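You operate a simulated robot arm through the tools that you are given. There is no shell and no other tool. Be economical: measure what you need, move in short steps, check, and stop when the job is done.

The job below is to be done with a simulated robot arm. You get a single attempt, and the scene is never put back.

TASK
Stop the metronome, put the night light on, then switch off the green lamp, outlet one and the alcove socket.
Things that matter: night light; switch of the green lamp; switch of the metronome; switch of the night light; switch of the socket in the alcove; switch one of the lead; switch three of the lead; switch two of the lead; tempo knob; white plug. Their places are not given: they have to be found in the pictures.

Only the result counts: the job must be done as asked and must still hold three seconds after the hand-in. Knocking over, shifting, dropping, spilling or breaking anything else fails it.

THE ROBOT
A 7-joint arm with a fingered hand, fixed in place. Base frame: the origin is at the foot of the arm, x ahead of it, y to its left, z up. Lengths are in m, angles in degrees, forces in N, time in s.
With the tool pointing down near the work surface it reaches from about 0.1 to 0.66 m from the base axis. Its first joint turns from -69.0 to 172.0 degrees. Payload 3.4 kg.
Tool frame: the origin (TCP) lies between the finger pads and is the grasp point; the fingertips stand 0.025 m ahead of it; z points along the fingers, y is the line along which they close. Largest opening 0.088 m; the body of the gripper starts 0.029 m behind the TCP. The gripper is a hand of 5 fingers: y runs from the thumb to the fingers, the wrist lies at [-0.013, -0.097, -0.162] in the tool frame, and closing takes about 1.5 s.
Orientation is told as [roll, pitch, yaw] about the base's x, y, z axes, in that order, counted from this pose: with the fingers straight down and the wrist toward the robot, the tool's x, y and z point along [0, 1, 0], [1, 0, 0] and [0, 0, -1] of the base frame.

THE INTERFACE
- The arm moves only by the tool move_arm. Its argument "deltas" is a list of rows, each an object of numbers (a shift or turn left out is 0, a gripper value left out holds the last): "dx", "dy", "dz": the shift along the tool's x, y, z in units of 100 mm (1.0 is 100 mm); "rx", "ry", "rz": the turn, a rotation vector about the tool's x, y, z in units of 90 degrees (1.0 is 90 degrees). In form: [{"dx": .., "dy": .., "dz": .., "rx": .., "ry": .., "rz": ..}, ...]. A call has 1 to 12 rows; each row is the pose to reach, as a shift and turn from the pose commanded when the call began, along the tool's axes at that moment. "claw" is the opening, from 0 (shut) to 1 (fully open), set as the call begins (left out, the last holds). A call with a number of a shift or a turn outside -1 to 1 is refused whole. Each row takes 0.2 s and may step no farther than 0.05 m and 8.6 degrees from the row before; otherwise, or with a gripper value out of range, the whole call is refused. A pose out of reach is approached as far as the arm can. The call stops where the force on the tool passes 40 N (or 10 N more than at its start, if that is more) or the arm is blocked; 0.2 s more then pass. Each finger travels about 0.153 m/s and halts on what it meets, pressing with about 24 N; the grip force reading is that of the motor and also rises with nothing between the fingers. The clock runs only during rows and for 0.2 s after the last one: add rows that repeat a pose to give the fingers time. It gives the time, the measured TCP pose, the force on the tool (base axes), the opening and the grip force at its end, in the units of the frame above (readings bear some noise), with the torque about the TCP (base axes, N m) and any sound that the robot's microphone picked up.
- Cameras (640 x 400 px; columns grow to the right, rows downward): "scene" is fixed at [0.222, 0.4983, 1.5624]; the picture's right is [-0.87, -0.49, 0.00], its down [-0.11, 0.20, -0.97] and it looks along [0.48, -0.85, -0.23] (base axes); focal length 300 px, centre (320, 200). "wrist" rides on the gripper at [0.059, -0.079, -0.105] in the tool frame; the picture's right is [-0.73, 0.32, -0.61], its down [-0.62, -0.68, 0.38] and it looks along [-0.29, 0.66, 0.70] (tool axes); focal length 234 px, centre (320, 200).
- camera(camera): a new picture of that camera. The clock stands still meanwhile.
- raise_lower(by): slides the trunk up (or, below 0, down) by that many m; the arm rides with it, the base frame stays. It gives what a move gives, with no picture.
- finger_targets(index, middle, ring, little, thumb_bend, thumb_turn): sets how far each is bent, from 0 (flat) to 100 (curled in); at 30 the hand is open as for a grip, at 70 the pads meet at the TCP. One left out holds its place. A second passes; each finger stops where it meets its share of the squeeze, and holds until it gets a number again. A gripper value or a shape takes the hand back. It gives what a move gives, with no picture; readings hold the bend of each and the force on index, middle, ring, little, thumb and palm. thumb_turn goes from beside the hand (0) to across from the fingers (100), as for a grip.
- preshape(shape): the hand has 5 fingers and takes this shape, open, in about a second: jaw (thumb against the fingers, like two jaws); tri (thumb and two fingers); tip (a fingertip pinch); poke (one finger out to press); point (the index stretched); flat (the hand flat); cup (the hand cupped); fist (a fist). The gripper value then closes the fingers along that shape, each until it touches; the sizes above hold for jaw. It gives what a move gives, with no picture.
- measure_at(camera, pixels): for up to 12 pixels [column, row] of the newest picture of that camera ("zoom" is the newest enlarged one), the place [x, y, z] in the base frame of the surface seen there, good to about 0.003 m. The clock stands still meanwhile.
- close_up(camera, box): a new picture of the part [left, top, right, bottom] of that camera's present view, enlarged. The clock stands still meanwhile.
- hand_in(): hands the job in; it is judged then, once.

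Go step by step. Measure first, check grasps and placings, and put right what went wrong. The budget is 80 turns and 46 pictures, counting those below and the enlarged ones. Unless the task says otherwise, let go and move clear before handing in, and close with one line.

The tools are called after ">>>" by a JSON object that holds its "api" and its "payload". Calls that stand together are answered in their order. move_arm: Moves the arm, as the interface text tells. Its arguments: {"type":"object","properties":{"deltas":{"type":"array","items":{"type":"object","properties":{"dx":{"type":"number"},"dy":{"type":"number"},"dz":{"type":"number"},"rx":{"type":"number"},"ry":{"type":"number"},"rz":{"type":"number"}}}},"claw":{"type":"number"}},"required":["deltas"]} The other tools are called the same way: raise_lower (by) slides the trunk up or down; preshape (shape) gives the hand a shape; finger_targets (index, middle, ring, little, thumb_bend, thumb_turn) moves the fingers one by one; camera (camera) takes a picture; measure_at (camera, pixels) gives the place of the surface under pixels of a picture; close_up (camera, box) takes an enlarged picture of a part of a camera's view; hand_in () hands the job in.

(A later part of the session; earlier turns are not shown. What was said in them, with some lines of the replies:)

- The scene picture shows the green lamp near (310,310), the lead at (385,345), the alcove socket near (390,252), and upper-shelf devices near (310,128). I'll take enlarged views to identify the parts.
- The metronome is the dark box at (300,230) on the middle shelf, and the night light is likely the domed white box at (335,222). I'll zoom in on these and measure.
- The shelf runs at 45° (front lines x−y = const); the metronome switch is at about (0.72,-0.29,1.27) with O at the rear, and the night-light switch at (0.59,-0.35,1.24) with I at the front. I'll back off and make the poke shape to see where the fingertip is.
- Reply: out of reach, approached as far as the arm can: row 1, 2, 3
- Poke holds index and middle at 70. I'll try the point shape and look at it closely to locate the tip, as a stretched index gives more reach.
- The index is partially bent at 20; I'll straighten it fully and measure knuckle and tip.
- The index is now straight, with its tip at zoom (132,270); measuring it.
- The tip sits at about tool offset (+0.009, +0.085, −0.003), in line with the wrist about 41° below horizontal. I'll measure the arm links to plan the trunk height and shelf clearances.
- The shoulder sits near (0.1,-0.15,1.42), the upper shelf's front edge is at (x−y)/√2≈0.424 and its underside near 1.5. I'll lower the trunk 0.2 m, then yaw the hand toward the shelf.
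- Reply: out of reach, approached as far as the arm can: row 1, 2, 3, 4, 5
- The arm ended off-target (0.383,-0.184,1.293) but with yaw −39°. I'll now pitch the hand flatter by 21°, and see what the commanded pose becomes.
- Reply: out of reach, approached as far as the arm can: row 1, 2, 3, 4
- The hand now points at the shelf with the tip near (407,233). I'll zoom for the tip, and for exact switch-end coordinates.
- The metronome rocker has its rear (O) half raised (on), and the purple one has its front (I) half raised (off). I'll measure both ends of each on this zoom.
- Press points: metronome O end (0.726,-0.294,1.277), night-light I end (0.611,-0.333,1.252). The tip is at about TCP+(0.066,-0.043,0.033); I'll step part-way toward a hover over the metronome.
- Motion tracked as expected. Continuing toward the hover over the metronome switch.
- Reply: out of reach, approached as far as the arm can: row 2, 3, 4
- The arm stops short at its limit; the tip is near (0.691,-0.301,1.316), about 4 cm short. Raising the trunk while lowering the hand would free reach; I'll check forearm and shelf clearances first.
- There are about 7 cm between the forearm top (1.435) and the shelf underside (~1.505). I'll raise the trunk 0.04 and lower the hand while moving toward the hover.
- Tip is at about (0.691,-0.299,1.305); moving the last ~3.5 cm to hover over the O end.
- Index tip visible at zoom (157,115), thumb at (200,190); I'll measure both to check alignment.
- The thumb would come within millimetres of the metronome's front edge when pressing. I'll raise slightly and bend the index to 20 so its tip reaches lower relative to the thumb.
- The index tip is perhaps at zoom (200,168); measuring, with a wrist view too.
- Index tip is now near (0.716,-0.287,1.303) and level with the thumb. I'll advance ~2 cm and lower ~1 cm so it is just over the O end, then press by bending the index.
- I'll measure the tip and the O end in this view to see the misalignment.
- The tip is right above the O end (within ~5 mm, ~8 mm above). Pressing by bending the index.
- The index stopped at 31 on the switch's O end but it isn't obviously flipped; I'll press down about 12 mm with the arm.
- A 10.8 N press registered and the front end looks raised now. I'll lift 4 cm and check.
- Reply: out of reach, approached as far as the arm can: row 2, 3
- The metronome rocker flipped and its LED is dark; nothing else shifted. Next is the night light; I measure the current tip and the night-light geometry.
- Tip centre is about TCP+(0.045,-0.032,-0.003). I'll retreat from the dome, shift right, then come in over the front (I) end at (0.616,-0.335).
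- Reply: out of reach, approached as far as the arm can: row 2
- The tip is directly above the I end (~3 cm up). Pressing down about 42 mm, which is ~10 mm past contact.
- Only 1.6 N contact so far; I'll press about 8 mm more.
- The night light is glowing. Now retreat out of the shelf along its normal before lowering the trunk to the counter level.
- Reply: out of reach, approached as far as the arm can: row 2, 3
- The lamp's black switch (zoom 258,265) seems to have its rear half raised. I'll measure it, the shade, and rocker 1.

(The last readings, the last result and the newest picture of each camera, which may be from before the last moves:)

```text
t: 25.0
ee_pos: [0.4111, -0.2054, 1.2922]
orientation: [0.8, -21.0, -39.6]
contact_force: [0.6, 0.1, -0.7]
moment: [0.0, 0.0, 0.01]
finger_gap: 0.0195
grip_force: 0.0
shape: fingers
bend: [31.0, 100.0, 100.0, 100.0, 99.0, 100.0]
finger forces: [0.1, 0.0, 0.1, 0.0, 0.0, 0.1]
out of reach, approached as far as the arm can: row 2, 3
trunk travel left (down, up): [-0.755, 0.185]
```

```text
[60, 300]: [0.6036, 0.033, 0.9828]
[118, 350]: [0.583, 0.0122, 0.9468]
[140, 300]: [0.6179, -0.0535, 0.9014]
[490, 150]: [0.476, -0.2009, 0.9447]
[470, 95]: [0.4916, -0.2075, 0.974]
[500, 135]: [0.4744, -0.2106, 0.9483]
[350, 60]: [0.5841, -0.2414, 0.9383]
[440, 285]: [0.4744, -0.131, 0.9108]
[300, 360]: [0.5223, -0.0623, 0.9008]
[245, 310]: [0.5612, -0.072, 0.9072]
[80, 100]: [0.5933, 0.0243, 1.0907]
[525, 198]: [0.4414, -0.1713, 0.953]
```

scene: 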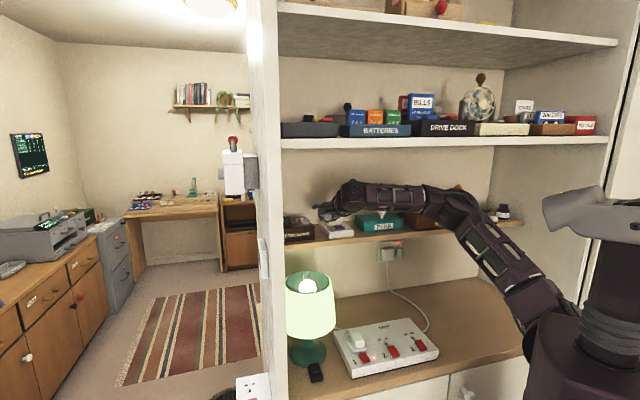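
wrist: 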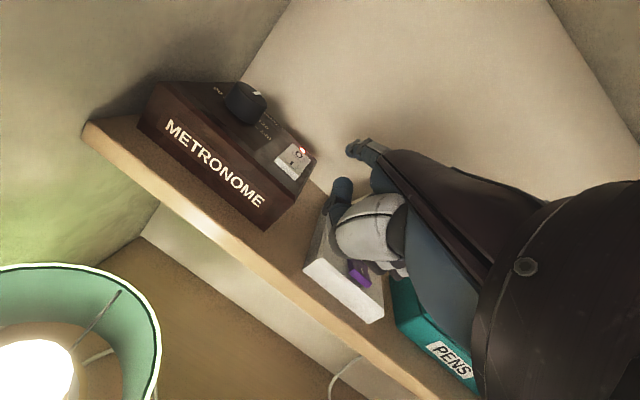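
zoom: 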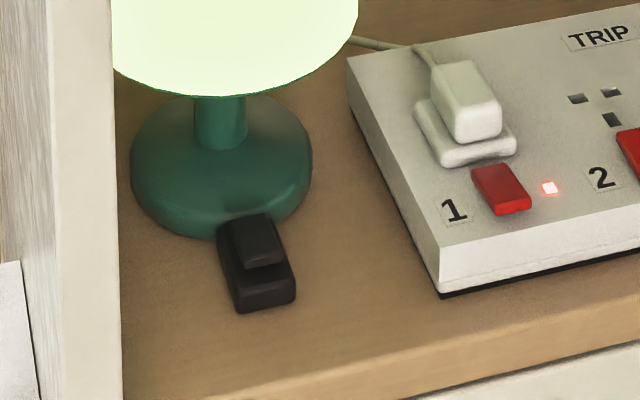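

The shade's front bottom edge (d≈0.476, z 1.016) overhangs only the switch's rear end. I'll lower the trunk 0.2 m and view the lead and lamp switch with the wrist camera.

>>> {"api": "raise_lower", "payload": {"by": -0.2}}

>>> {"api": "camera", "payload": {"camera": "wrist"}}

>>> {"api": "close_up", "payload": {"camera": "scene", "box": [330, 310, 442, 380]}}

```text
t: 27.2
ee_pos: [0.4121, -0.2041, 1.092]
orientation: [1.0, -20.9, -39.5]
contact_force: [0.1, -0.3, 0.9]
moment: [0.04, 0.06, 0.02]
finger_gap: 0.0198
grip_force: 0.0
shape: fingers
bend: [31.0, 100.0, 100.0, 100.0, 99.0, 100.0]
finger forces: [0.0, 0.0, 0.1, 0.1, 0.0, 0.0]
trunk travel left (down, up): [-0.555, 0.385]
```

```text
14 pictures are left
```

wrist: 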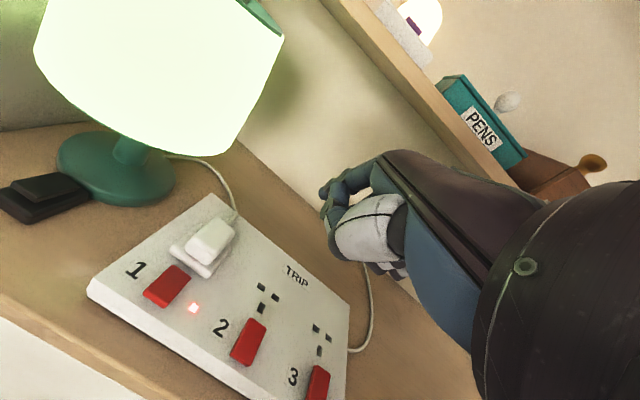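

```text
5.71 times, centred on (386, 345) of scene
```

zoom: 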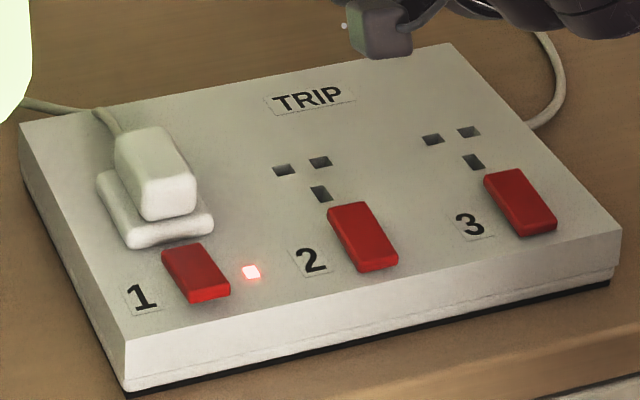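

Switch 1 (lit) has its front end raised, opposite to switches 2 and 3, so pressing the front end turns it off. I'll zoom on the lamp's black switch, at left of the wrist view, to understand its kind.

>>> {"api": "measure_at", "payload": {"camera": "zoom", "pixels": [[183, 255], [195, 272], [205, 285], [208, 297], [225, 290], [188, 295], [160, 205], [360, 230], [375, 260]]}}

>>> {"api": "close_up", "payload": {"camera": "wrist", "box": [0, 140, 128, 240]}}

```text
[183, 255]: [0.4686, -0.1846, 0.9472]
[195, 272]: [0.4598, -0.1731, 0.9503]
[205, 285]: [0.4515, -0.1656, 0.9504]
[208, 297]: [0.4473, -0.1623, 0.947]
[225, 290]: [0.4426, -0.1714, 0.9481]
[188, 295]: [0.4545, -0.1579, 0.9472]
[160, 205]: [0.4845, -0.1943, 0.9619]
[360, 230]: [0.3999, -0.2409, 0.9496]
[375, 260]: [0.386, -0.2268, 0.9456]
```

```text
4.00 times, centred on (64, 190) of wrist
```

zoom: 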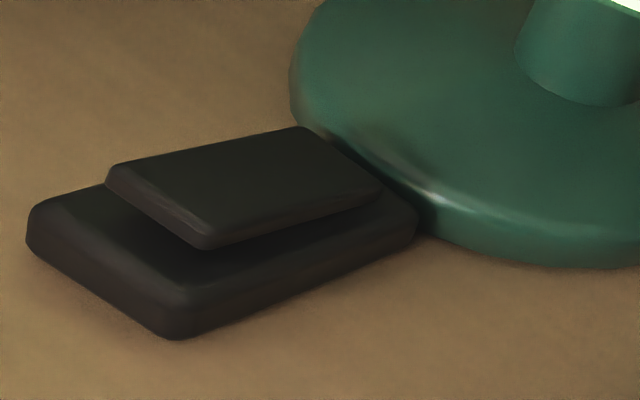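

The lamp switch is a tilted pedal: the plate's front edge is raised, so it is pressed down near (0.563,-0.088,0.928). I'll yaw the hand to −10° and swing it left, keeping clear of the shade.

>>> {"api": "move_arm", "payload": {"deltas": [{"dx": 0.18, "dy": -0.18, "dz": -0.06, "ry": 0.03, "rz": -0.078}, {"dx": 0.36, "dy": -0.36, "dz": -0.13, "ry": 0.06, "rz": -0.156}, {"dx": 0.54, "dy": -0.54, "dz": -0.19, "ry": 0.089, "rz": -0.233}, {"dx": 0.726, "dy": -0.712, "dz": -0.25, "ry": 0.119, "rz": -0.311}, {"dx": 0.726, "dy": -0.712, "dz": -0.25, "ry": 0.119, "rz": -0.311}]}}

```text
t: 28.4
ee_pos: [0.3989, -0.1008, 1.0934]
orientation: [0.9, -21.3, -9.4]
contact_force: [-0.5, -0.7, 0.2]
moment: [0.01, -0.01, -0.03]
finger_gap: 0.0194
grip_force: 0.1
shape: fingers
bend: [31.0, 100.0, 100.0, 100.0, 99.0, 100.0]
finger forces: [0.0, 0.0, 0.0, 0.0, 0.1, 0.0]
trunk travel left (down, up): [-0.555, 0.385]
```

Pose reached. I'll bend the index to 45 for more clearance below the curled fingers, and lower the trunk 0.1 m.

>>> {"api": "finger_targets", "payload": {"index": 45}}

>>> {"api": "raise_lower", "payload": {"by": -0.08}}

>>> {"api": "move_arm", "payload": {"deltas": [{"dx": 0.12, "dy": 0.3, "dz": 0.2}, {"dx": 0.24, "dy": 0.6, "dz": 0.4}, {"dx": 0.35, "dy": 0.88, "dz": 0.6}, {"dx": 0.35, "dy": 0.88, "dz": 0.6}]}}

>>> {"api": "camera", "payload": {"camera": "wrist"}}

```text
t: 29.4
ee_pos: [0.3991, -0.0999, 1.0934]
orientation: [1.0, -21.2, -9.5]
contact_force: [-0.5, 0.3, -0.4]
moment: [0.02, 0.01, 0.02]
finger_gap: 0.0175
grip_force: 0.1
shape: fingers
bend: [36.0, 100.0, 100.0, 100.0, 98.0, 100.0]
finger forces: [0.0, 0.1, 0.1, 0.1, 0.1, 0.0]
trunk travel left (down, up): [-0.555, 0.385]
```

```text
t: 30.6
ee_pos: [0.3988, -0.0998, 1.0127]
orientation: [0.9, -21.3, -9.5]
contact_force: [0.1, 0.8, 0.9]
moment: [0.0, 0.0, 0.02]
finger_gap: 0.0174
grip_force: 0.0
shape: fingers
bend: [36.0, 100.0, 100.0, 100.0, 98.0, 100.0]
finger forces: [0.0, 0.0, 0.0, 0.0, 0.1, 0.0]
trunk travel left (down, up): [-0.475, 0.465]
```

```text
t: 31.6
ee_pos: [0.5081, -0.082, 0.9899]
orientation: [1.0, -21.4, -9.7]
contact_force: [-0.4, 0.3, 0.3]
moment: [-0.02, 0.01, 0.01]
finger_gap: 0.0172
grip_force: 0.1
shape: fingers
bend: [36.0, 100.0, 100.0, 100.0, 98.0, 100.0]
finger forces: [0.0, 0.0, 0.0, 0.0, 0.0, 0.0]
trunk travel left (down, up): [-0.475, 0.465]
```

```text
11 pictures are left
```

wrist: 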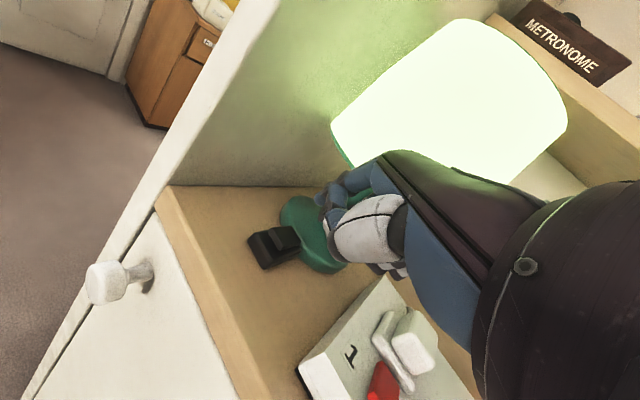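

The index halts at 36 (against the thumb), which is fine. Measuring the tip (~320,203) and the pedal plate (~265,240-290,235).

>>> {"api": "measure_at", "payload": {"camera": "wrist", "pixels": [[319, 203], [322, 208], [318, 196], [330, 188], [258, 240], [266, 248], [275, 240], [288, 240], [325, 232], [300, 370], [338, 250], [370, 300]]}}

```text
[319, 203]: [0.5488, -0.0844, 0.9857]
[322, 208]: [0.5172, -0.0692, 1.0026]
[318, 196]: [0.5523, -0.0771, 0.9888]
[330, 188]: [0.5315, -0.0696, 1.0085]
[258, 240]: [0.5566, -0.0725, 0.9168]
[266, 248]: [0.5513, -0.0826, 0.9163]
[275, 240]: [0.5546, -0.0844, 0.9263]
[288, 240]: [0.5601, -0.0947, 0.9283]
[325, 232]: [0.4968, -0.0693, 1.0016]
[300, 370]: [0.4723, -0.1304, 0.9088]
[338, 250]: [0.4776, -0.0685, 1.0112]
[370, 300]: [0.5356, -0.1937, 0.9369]
```

Tip centre is at about (0.553,-0.084,0.982). I'll lower to the plate's front edge (0.562,-0.089), then press in.

>>> {"api": "move_arm", "payload": {"deltas": [{"dx": -0.035, "dy": 0.02, "dz": 0.15}, {"dx": -0.035, "dy": -0.02, "dz": 0.3}, {"dx": -0.035, "dy": -0.073, "dz": 0.454}, {"dx": -0.035, "dy": -0.073, "dz": 0.454}]}}

>>> {"api": "move_arm", "payload": {"deltas": [{"dy": -0.015, "dz": 0.04}, {"dy": -0.03, "dz": 0.08}, {"dy": -0.044, "dz": 0.112}, {"dy": -0.044, "dz": 0.112}]}}

```text
t: 32.6
ee_pos: [0.5159, -0.0865, 0.9443]
orientation: [0.9, -21.3, -9.5]
contact_force: [0.2, -0.3, -0.1]
moment: [-0.02, 0.0, -0.03]
finger_gap: 0.0174
grip_force: 0.1
shape: fingers
bend: [36.0, 100.0, 100.0, 100.0, 98.0, 100.0]
finger forces: [0.0, 0.1, 0.1, 0.1, 0.1, 0.1]
trunk travel left (down, up): [-0.475, 0.465]
```

```text
t: 33.6
ee_pos: [0.516, -0.0847, 0.933]
orientation: [0.9, -21.5, -9.5]
contact_force: [-1.1, 0.0, 4.7]
moment: [-0.01, -0.19, 0.02]
finger_gap: 0.0174
grip_force: 2.0
shape: fingers
bend: [36.0, 100.0, 100.0, 100.0, 98.0, 100.0]
finger forces: [3.9, 0.0, 0.0, 0.0, 0.1, 0.1]
trunk travel left (down, up): [-0.475, 0.465]
```

Contact at 4.7 N; pressing 5 mm further.

>>> {"api": "move_arm", "payload": {"deltas": [{"dy": -0.01, "dz": 0.025}, {"dy": -0.019, "dz": 0.047}, {"dy": -0.019, "dz": 0.047}]}}

>>> {"api": "camera", "payload": {"camera": "wrist"}}

```text
t: 34.4
ee_pos: [0.5135, -0.086, 0.9307]
orientation: [0.8, -21.6, -9.4]
contact_force: [-3.6, 1.1, 14.3]
moment: [-0.01, -0.67, 0.07]
finger_gap: 0.0186
grip_force: 6.7
shape: fingers
bend: [33.0, 100.0, 100.0, 100.0, 98.0, 100.0]
finger forces: [13.8, 0.1, 0.1, 0.0, 0.1, 0.1]
trunk travel left (down, up): [-0.475, 0.465]
```

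```text
10 pictures are left
```

wrist: 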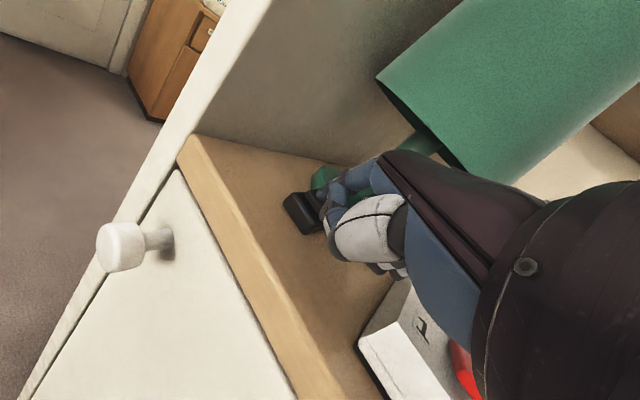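

The green lamp is out. I'll lift off, back away, and check that it stays off while heading to switch 1.

>>> {"api": "move_arm", "payload": {"deltas": [{"dy": 0.145, "dz": -0.373}, {"dy": 0.218, "dz": -0.559}, {"dx": -0.065, "dy": -0.15, "dz": -0.7}, {"dx": -0.33, "dy": -0.487, "dz": -0.833}, {"dx": -0.33, "dy": -0.487, "dz": -0.833}]}}

```text
t: 35.6
ee_pos: [0.436, -0.108, 0.9874]
orientation: [0.9, -21.3, -9.5]
contact_force: [-0.5, 0.1, -1.1]
moment: [0.03, 0.01, 0.01]
finger_gap: 0.0174
grip_force: 0.1
shape: fingers
bend: [36.0, 100.0, 100.0, 100.0, 98.0, 100.0]
finger forces: [0.0, 0.0, 0.0, 0.1, 0.0, 0.1]
trunk travel left (down, up): [-0.475, 0.465]
```

Now yaw to −25° and move to hover over switch 1's front end, then look.

>>> {"api": "move_arm", "payload": {"deltas": [{"dx": -0.17, "dy": -0.06, "dz": -0.02, "ry": -0.02, "rz": 0.052}, {"dx": -0.33, "dy": -0.12, "dz": -0.05, "ry": -0.04, "rz": 0.104}, {"dx": -0.496, "dy": -0.188, "dz": -0.073, "ry": -0.06, "rz": 0.155}, {"dx": -0.496, "dy": -0.188, "dz": -0.073, "ry": -0.06, "rz": 0.155}]}}

>>> {"api": "camera", "payload": {"camera": "wrist"}}

```text
t: 36.6
ee_pos: [0.4096, -0.1527, 0.987]
orientation: [1.0, -21.1, -24.5]
contact_force: [1.0, 1.2, -0.4]
moment: [-0.01, 0.02, -0.02]
finger_gap: 0.0175
grip_force: 0.0
shape: fingers
bend: [36.0, 100.0, 100.0, 100.0, 98.0, 100.0]
finger forces: [0.1, 0.0, 0.0, 0.0, 0.0, 0.1]
trunk travel left (down, up): [-0.475, 0.465]
```

```text
9 pictures are left
```

wrist: 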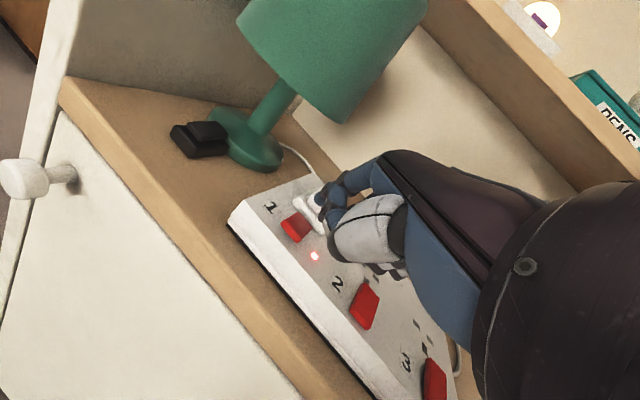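

>>> {"api": "measure_at", "payload": {"camera": "wrist", "pixels": [[319, 202], [318, 197], [325, 190], [292, 238], [285, 225], [297, 228], [300, 237], [303, 222], [335, 250], [250, 232], [360, 320]]}}

```text
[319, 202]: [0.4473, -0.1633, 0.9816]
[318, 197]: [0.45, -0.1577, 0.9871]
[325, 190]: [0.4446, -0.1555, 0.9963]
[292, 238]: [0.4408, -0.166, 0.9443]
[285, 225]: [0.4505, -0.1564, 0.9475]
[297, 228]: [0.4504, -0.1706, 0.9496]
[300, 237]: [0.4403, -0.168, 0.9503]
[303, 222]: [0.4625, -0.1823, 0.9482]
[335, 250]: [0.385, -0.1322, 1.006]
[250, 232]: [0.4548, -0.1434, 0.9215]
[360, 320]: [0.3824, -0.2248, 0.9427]
```

The tip centre (0.451,-0.165,0.979) is above the rocker's front end (~0.449,-0.166,0.950). Pressing down ~36 mm.

>>> {"api": "move_arm", "payload": {"deltas": [{"dx": 0.01, "dy": -0.06, "dz": 0.12}, {"dx": 0.01, "dy": -0.11, "dz": 0.23}, {"dx": 0.01, "dy": -0.155, "dz": 0.326}, {"dx": 0.01, "dy": -0.155, "dz": 0.326}]}}

```text
t: 37.6
ee_pos: [0.422, -0.1503, 0.9594]
orientation: [1.0, -21.1, -24.6]
contact_force: [0.5, 0.3, 0.7]
moment: [0.0, -0.04, -0.01]
finger_gap: 0.0173
grip_force: 0.0
shape: fingers
bend: [36.0, 100.0, 100.0, 100.0, 98.0, 100.0]
finger forces: [0.0, 0.1, 0.1, 0.1, 0.0, 0.0]
out of reach, approached as far as the arm can: row 1, 2, 3, 4
trunk travel left (down, up): [-0.475, 0.465]
```

The arm hit its near limit and drifted 12 mm forward without touching. I'll return to the hover pose and press with the trunk instead.

>>> {"api": "move_arm", "payload": {"deltas": [{"dy": 0.1, "dz": -0.26}, {"dx": -0.063, "dy": 0.0, "dz": -0.31}, {"dx": -0.063, "dy": 0.0, "dz": -0.31}]}}

>>> {"api": "raise_lower", "payload": {"by": -0.02}}

```text
t: 38.4
ee_pos: [0.4088, -0.1526, 0.9903]
orientation: [1.0, -21.1, -24.4]
contact_force: [0.1, -0.1, -0.6]
moment: [0.01, -0.01, -0.03]
finger_gap: 0.0169
grip_force: 0.0
shape: fingers
bend: [36.0, 100.0, 100.0, 100.0, 98.0, 100.0]
finger forces: [0.0, 0.1, 0.0, 0.1, 0.0, 0.0]
trunk travel left (down, up): [-0.475, 0.465]
```

```text
t: 39.0
ee_pos: [0.4077, -0.1526, 0.9688]
orientation: [0.9, -21.1, -24.5]
contact_force: [0.1, 0.7, -0.5]
moment: [0.02, 0.02, 0.0]
finger_gap: 0.0171
grip_force: 0.0
shape: fingers
bend: [36.0, 100.0, 100.0, 100.0, 98.0, 100.0]
finger forces: [0.0, 0.0, 0.1, 0.0, 0.0, 0.1]
trunk travel left (down, up): [-0.455, 0.485]
```

Tip bottom is ~4 mm above the rocker. Lowering in small trunk steps.

>>> {"api": "raise_lower", "payload": {"by": -0.012}}

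>>> {"api": "raise_lower", "payload": {"by": -0.006}}

```text
t: 39.6
ee_pos: [0.4077, -0.1527, 0.9583]
orientation: [0.9, -21.1, -24.6]
contact_force: [-0.7, 0.1, 0.0]
moment: [0.01, 0.02, -0.02]
finger_gap: 0.017
grip_force: 0.5
shape: fingers
bend: [36.0, 100.0, 100.0, 100.0, 98.0, 100.0]
finger forces: [0.2, 0.0, 0.1, 0.0, 0.1, 0.0]
trunk travel left (down, up): [-0.443, 0.497]
```

```text
t: 40.2
ee_pos: [0.4082, -0.1522, 0.9526]
orientation: [0.8, -21.2, -24.4]
contact_force: [-0.9, 0.9, 6.5]
moment: [-0.09, -0.28, 0.05]
finger_gap: 0.0175
grip_force: 3.1
shape: fingers
bend: [36.0, 100.0, 100.0, 100.0, 98.0, 100.0]
finger forces: [5.9, 0.1, 0.0, 0.1, 0.0, 0.0]
trunk travel left (down, up): [-0.437, 0.503]
```

Contact at 6.5 N; 5 mm more, then lift and look.

>>> {"api": "raise_lower", "payload": {"by": -0.005}}

>>> {"api": "raise_lower", "payload": {"by": 0.09}}

>>> {"api": "close_up", "payload": {"camera": "scene", "box": [320, 230, 448, 390]}}

```text
t: 40.7
ee_pos: [0.4054, -0.1508, 0.9493]
orientation: [1.0, -21.5, -24.4]
contact_force: [-6.6, 2.7, 18.3]
moment: [-0.23, -0.8, 0.06]
finger_gap: 0.0186
grip_force: 9.0
shape: fingers
bend: [33.0, 100.0, 100.0, 100.0, 98.0, 100.0]
finger forces: [18.3, 0.1, 0.1, 0.0, 0.0, 0.0]
trunk travel left (down, up): [-0.432, 0.508]
```

```text
t: 42.0
ee_pos: [0.4087, -0.1509, 1.0374]
orientation: [0.9, -21.1, -24.5]
contact_force: [0.1, 0.3, -0.3]
moment: [-0.01, 0.01, -0.01]
finger_gap: 0.0172
grip_force: 0.0
shape: fingers
bend: [36.0, 100.0, 100.0, 100.0, 98.0, 100.0]
finger forces: [0.1, 0.0, 0.0, 0.0, 0.1, 0.0]
trunk travel left (down, up): [-0.522, 0.418]
```

```text
2.50 times, centred on (384, 310) of scene
```

zoom: 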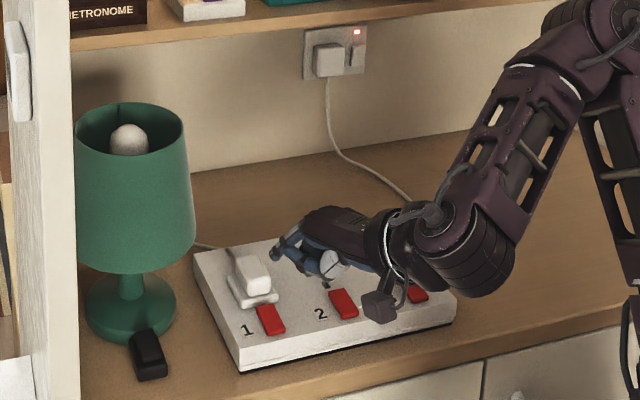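

Switch 1's LED is dark and it matches switch 2. Now the alcove socket: zoom in on it.

>>> {"api": "close_up", "payload": {"camera": "scene", "box": [368, 236, 416, 266]}}

>>> {"api": "measure_at", "payload": {"camera": "zoom", "pixels": [[370, 150], [430, 120], [440, 185], [445, 250], [420, 180], [460, 180], [320, 190], [250, 190], [240, 90], [480, 300], [100, 200], [440, 40]]}}

```text
13.33 times, centred on (392, 251) of scene
```

zoom: 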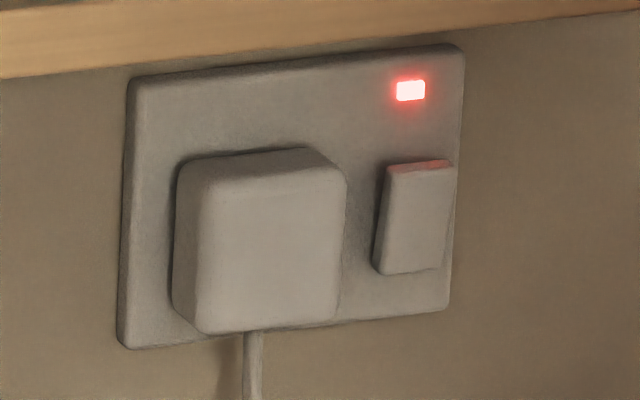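

```text
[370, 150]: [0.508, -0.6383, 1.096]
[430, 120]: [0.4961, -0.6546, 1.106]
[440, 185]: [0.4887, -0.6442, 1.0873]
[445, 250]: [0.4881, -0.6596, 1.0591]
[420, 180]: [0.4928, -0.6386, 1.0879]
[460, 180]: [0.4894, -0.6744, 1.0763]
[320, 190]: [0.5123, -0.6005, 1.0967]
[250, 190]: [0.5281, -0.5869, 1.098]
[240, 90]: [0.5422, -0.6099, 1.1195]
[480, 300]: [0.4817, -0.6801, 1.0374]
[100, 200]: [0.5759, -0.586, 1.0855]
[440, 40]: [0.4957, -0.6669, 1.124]
```

The rocker's top end is proud (d≈0.800 vs plate 0.814), its bottom flush, so the top at (0.493,-0.640,1.089) must be pushed in. I'll straighten the index, and start swinging right with yaw toward −45°.

>>> {"api": "finger_targets", "payload": {"index": 0}}

>>> {"api": "move_arm", "payload": {"deltas": [{"dx": -0.3, "dy": 0.13, "dz": 0.05, "ry": -0.027, "rz": 0.07}, {"dx": -0.6, "dy": 0.26, "dz": 0.1, "ry": -0.054, "rz": 0.14}, {"dx": -0.91, "dy": 0.387, "dz": 0.149, "ry": -0.082, "rz": 0.2125}, {"dx": -0.91, "dy": 0.387, "dz": 0.149, "ry": -0.082, "rz": 0.2125}]}}

>>> {"api": "move_arm", "payload": {"deltas": [{"dx": -0.2, "rx": -0.08}, {"dx": -0.4, "rx": -0.156}, {"dx": -0.6, "rx": -0.156}, {"dx": -0.8, "rx": -0.156}, {"dx": -0.8, "rx": -0.156}]}}

```text
t: 43.0
ee_pos: [0.4075, -0.1538, 1.0357]
orientation: [0.9, -21.0, -24.5]
contact_force: [-0.7, 0.3, -0.5]
moment: [0.02, 0.0, -0.01]
finger_gap: 0.0362
grip_force: 0.0
shape: fingers
bend: [0.0, 100.0, 100.0, 100.0, 100.0, 100.0]
finger forces: [0.0, 0.0, 0.0, 0.0, 0.1, 0.0]
trunk travel left (down, up): [-0.522, 0.418]
```

```text
t: 44.0
ee_pos: [0.4103, -0.2511, 1.0352]
orientation: [0.8, -20.8, -45.2]
contact_force: [-0.3, -1.1, 0.7]
moment: [0.01, -0.01, 0.03]
finger_gap: 0.0363
grip_force: 0.1
shape: fingers
bend: [0.0, 100.0, 100.0, 100.0, 100.0, 100.0]
finger forces: [0.0, 0.1, 0.1, 0.1, 0.0, 0.0]
trunk travel left (down, up): [-0.522, 0.418]
```

```text
t: 45.2
ee_pos: [0.4075, -0.3209, 1.0634]
orientation: [0.8, -34.9, -45.2]
contact_force: [0.0, 0.2, 0.4]
moment: [0.0, -0.02, 0.01]
finger_gap: 0.0362
grip_force: 0.1
shape: fingers
bend: [0.0, 100.0, 100.0, 100.0, 100.0, 100.0]
finger forces: [0.0, 0.1, 0.0, 0.1, 0.0, 0.0]
out of reach, approached as far as the arm can: row 1, 2, 3, 4, 5
trunk travel left (down, up): [-0.522, 0.418]
```

Close-in limits pushed the pose slightly; I'll continue in two steps toward a pre-contact pose ~6 cm in front of the socket switch.

>>> {"api": "move_arm", "payload": {"deltas": [{"dx": -0.29, "dy": 0.19, "dz": 0.19}, {"dx": -0.58, "dy": 0.38, "dz": 0.37}, {"dx": -0.87, "dy": 0.575, "dz": 0.556}, {"dx": -0.87, "dy": 0.575, "dz": 0.556}]}}

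>>> {"api": "move_arm", "payload": {"deltas": [{"dx": -0.29, "dy": 0.19, "dz": 0.19}, {"dx": -0.58, "dy": 0.38, "dz": 0.37}, {"dx": -0.87, "dy": 0.575, "dz": 0.556}, {"dx": -0.87, "dy": 0.575, "dz": 0.556}]}}

>>> {"api": "camera", "payload": {"camera": "wrist"}}

```text
t: 46.2
ee_pos: [0.4016, -0.4393, 1.0509]
orientation: [1.0, -35.0, -45.1]
contact_force: [-0.4, 0.1, 0.5]
moment: [-0.03, -0.01, -0.01]
finger_gap: 0.0363
grip_force: 0.1
shape: fingers
bend: [0.0, 100.0, 100.0, 100.0, 100.0, 100.0]
finger forces: [0.0, 0.1, 0.0, 0.0, 0.0, 0.1]
trunk travel left (down, up): [-0.522, 0.418]
```

```text
t: 47.2
ee_pos: [0.3979, -0.5567, 1.0369]
orientation: [0.9, -34.9, -45.2]
contact_force: [0.1, 0.7, -0.7]
moment: [-0.03, -0.02, 0.03]
finger_gap: 0.0361
grip_force: 0.0
shape: fingers
bend: [0.0, 100.0, 100.0, 100.0, 100.0, 100.0]
finger forces: [0.0, 0.1, 0.0, 0.1, 0.0, 0.0]
trunk travel left (down, up): [-0.522, 0.418]
```

```text
6 pictures are left
```

wrist: 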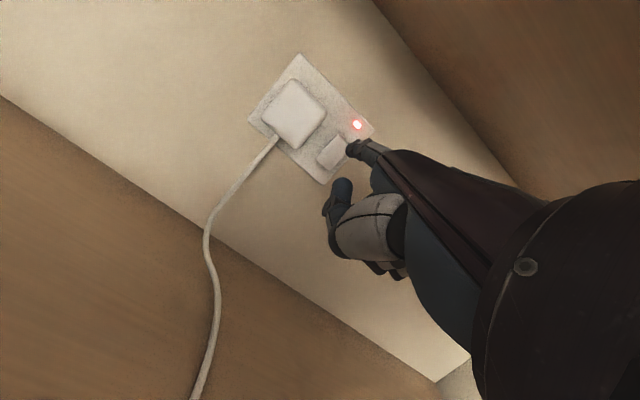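

Good view: the switch is at (332,152) and the fingertip at about (353,148). Measuring both.

>>> {"api": "measure_at", "payload": {"camera": "wrist", "pixels": [[350, 147], [351, 154], [356, 145], [341, 146], [336, 143], [332, 152], [325, 158], [345, 138], [340, 165], [357, 125], [338, 158], [318, 160]]}}

>>> {"api": "close_up", "payload": {"camera": "wrist", "box": [290, 100, 386, 190]}}

```text
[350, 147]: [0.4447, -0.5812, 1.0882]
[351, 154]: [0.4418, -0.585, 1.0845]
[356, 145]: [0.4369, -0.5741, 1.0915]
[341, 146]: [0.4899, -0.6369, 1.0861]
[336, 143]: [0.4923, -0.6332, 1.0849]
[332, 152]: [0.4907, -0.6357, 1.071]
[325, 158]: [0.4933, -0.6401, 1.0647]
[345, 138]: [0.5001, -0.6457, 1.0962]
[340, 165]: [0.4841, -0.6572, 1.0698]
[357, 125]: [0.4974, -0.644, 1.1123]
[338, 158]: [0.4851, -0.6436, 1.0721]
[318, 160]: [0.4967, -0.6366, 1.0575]
```

```text
4.44 times, centred on (338, 145) of wrist
```

zoom: 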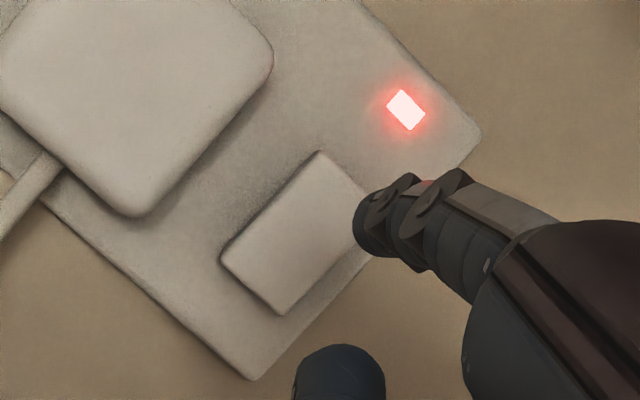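

The tip (s≈-0.102, z≈1.086) lines up with the raised upper half of the switch (s≈-0.104, z 1.075–1.09), about 5 cm ahead. Pushing along the wall normal.

>>> {"api": "move_arm", "payload": {"deltas": [{"dx": -0.02, "dy": 0.15, "dz": 0.1}, {"dx": -0.02, "dy": 0.29, "dz": 0.2}, {"dx": -0.02, "dy": 0.41, "dz": 0.287}, {"dx": -0.02, "dy": 0.41, "dz": 0.287}]}}

>>> {"api": "move_arm", "payload": {"deltas": [{"dy": 0.035, "dz": 0.024}, {"dy": 0.07, "dz": 0.05}, {"dy": 0.1, "dz": 0.07}, {"dy": 0.1, "dz": 0.07}]}}

```text
t: 48.2
ee_pos: [0.4325, -0.5936, 1.038]
orientation: [1.1, -34.9, -45.2]
contact_force: [0.4, 0.4, -0.5]
moment: [-0.01, -0.04, -0.03]
finger_gap: 0.0364
grip_force: 0.0
shape: fingers
bend: [0.0, 100.0, 100.0, 100.0, 100.0, 100.0]
finger forces: [0.0, 0.1, 0.0, 0.0, 0.0, 0.0]
trunk travel left (down, up): [-0.522, 0.418]
```

```text
t: 49.2
ee_pos: [0.4371, -0.5991, 1.0403]
orientation: [1.1, -35.1, -45.2]
contact_force: [-12.9, 13.9, -1.0]
moment: [-0.66, -0.58, 0.18]
finger_gap: 0.0349
grip_force: 8.9
shape: fingers
bend: [1.0, 100.0, 100.0, 100.0, 100.0, 100.0]
finger forces: [17.6, 0.0, 0.1, 0.0, 0.0, 0.0]
trunk travel left (down, up): [-0.522, 0.418]
```

A 19 N push along the normal. Backing off and checking.

>>> {"api": "move_arm", "payload": {"deltas": [{"dy": -0.2, "dz": -0.14}, {"dy": -0.4, "dz": -0.28}, {"dy": -0.6, "dz": -0.42}, {"dy": -0.6, "dz": -0.42}]}}

>>> {"api": "close_up", "payload": {"camera": "wrist", "box": [240, 50, 400, 190]}}

```text
t: 50.2
ee_pos: [0.3887, -0.5504, 1.0368]
orientation: [0.9, -34.8, -45.3]
contact_force: [0.4, -0.4, 0.5]
moment: [0.01, 0.0, 0.04]
finger_gap: 0.036
grip_force: 0.1
shape: fingers
bend: [0.0, 100.0, 100.0, 100.0, 100.0, 100.0]
finger forces: [0.0, 0.0, 0.1, 0.0, 0.0, 0.0]
trunk travel left (down, up): [-0.522, 0.418]
```

```text
2.86 times, centred on (320, 120) of wrist
```

zoom: 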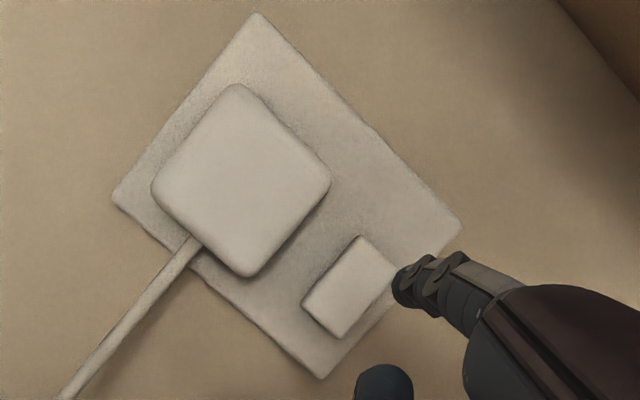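

The socket's LED is dark. I'll retreat clear of the alcove and take a final look at everything.

>>> {"api": "move_arm", "payload": {"deltas": [{"dx": 0.25, "dy": -0.15, "dz": -0.15}, {"dx": 0.5, "dy": -0.3, "dz": -0.3}, {"dx": 0.75, "dy": -0.5, "dz": -0.5}, {"dx": 0.75, "dy": -0.5, "dz": -0.5}]}}

>>> {"api": "camera", "payload": {"camera": "scene"}}

>>> {"api": "close_up", "payload": {"camera": "scene", "box": [276, 200, 436, 390]}}

```text
t: 51.2
ee_pos: [0.3922, -0.4483, 1.0497]
orientation: [1.0, -34.9, -45.3]
contact_force: [-0.2, -0.8, 1.0]
moment: [0.04, 0.01, -0.01]
finger_gap: 0.036
grip_force: 0.0
shape: fingers
bend: [0.0, 100.0, 100.0, 100.0, 100.0, 100.0]
finger forces: [0.0, 0.0, 0.1, 0.0, 0.0, 0.1]
trunk travel left (down, up): [-0.522, 0.418]
```

```text
3 pictures are left
```

scene: 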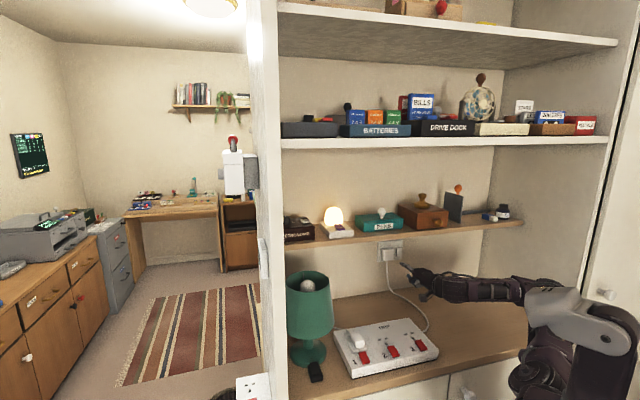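

```text
2.11 times, centred on (356, 295) of scene
```

zoom: 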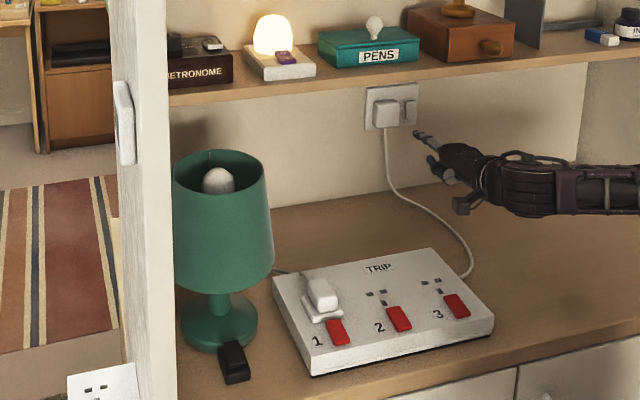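

In the final picture the night light glows at (333,215), and the metronome, lamp, outlet 1 and alcove socket are all off. Nothing else appears displaced and the hand is clear, so I'm handing in.

>>> {"api": "hand_in", "payload": {}}

```text
The job is handed in.
```

I stopped the metronome, put the night light on, then switched off the green lamp, outlet one and the alcove socket; the last picture showed all five as asked and nothing else displaced.
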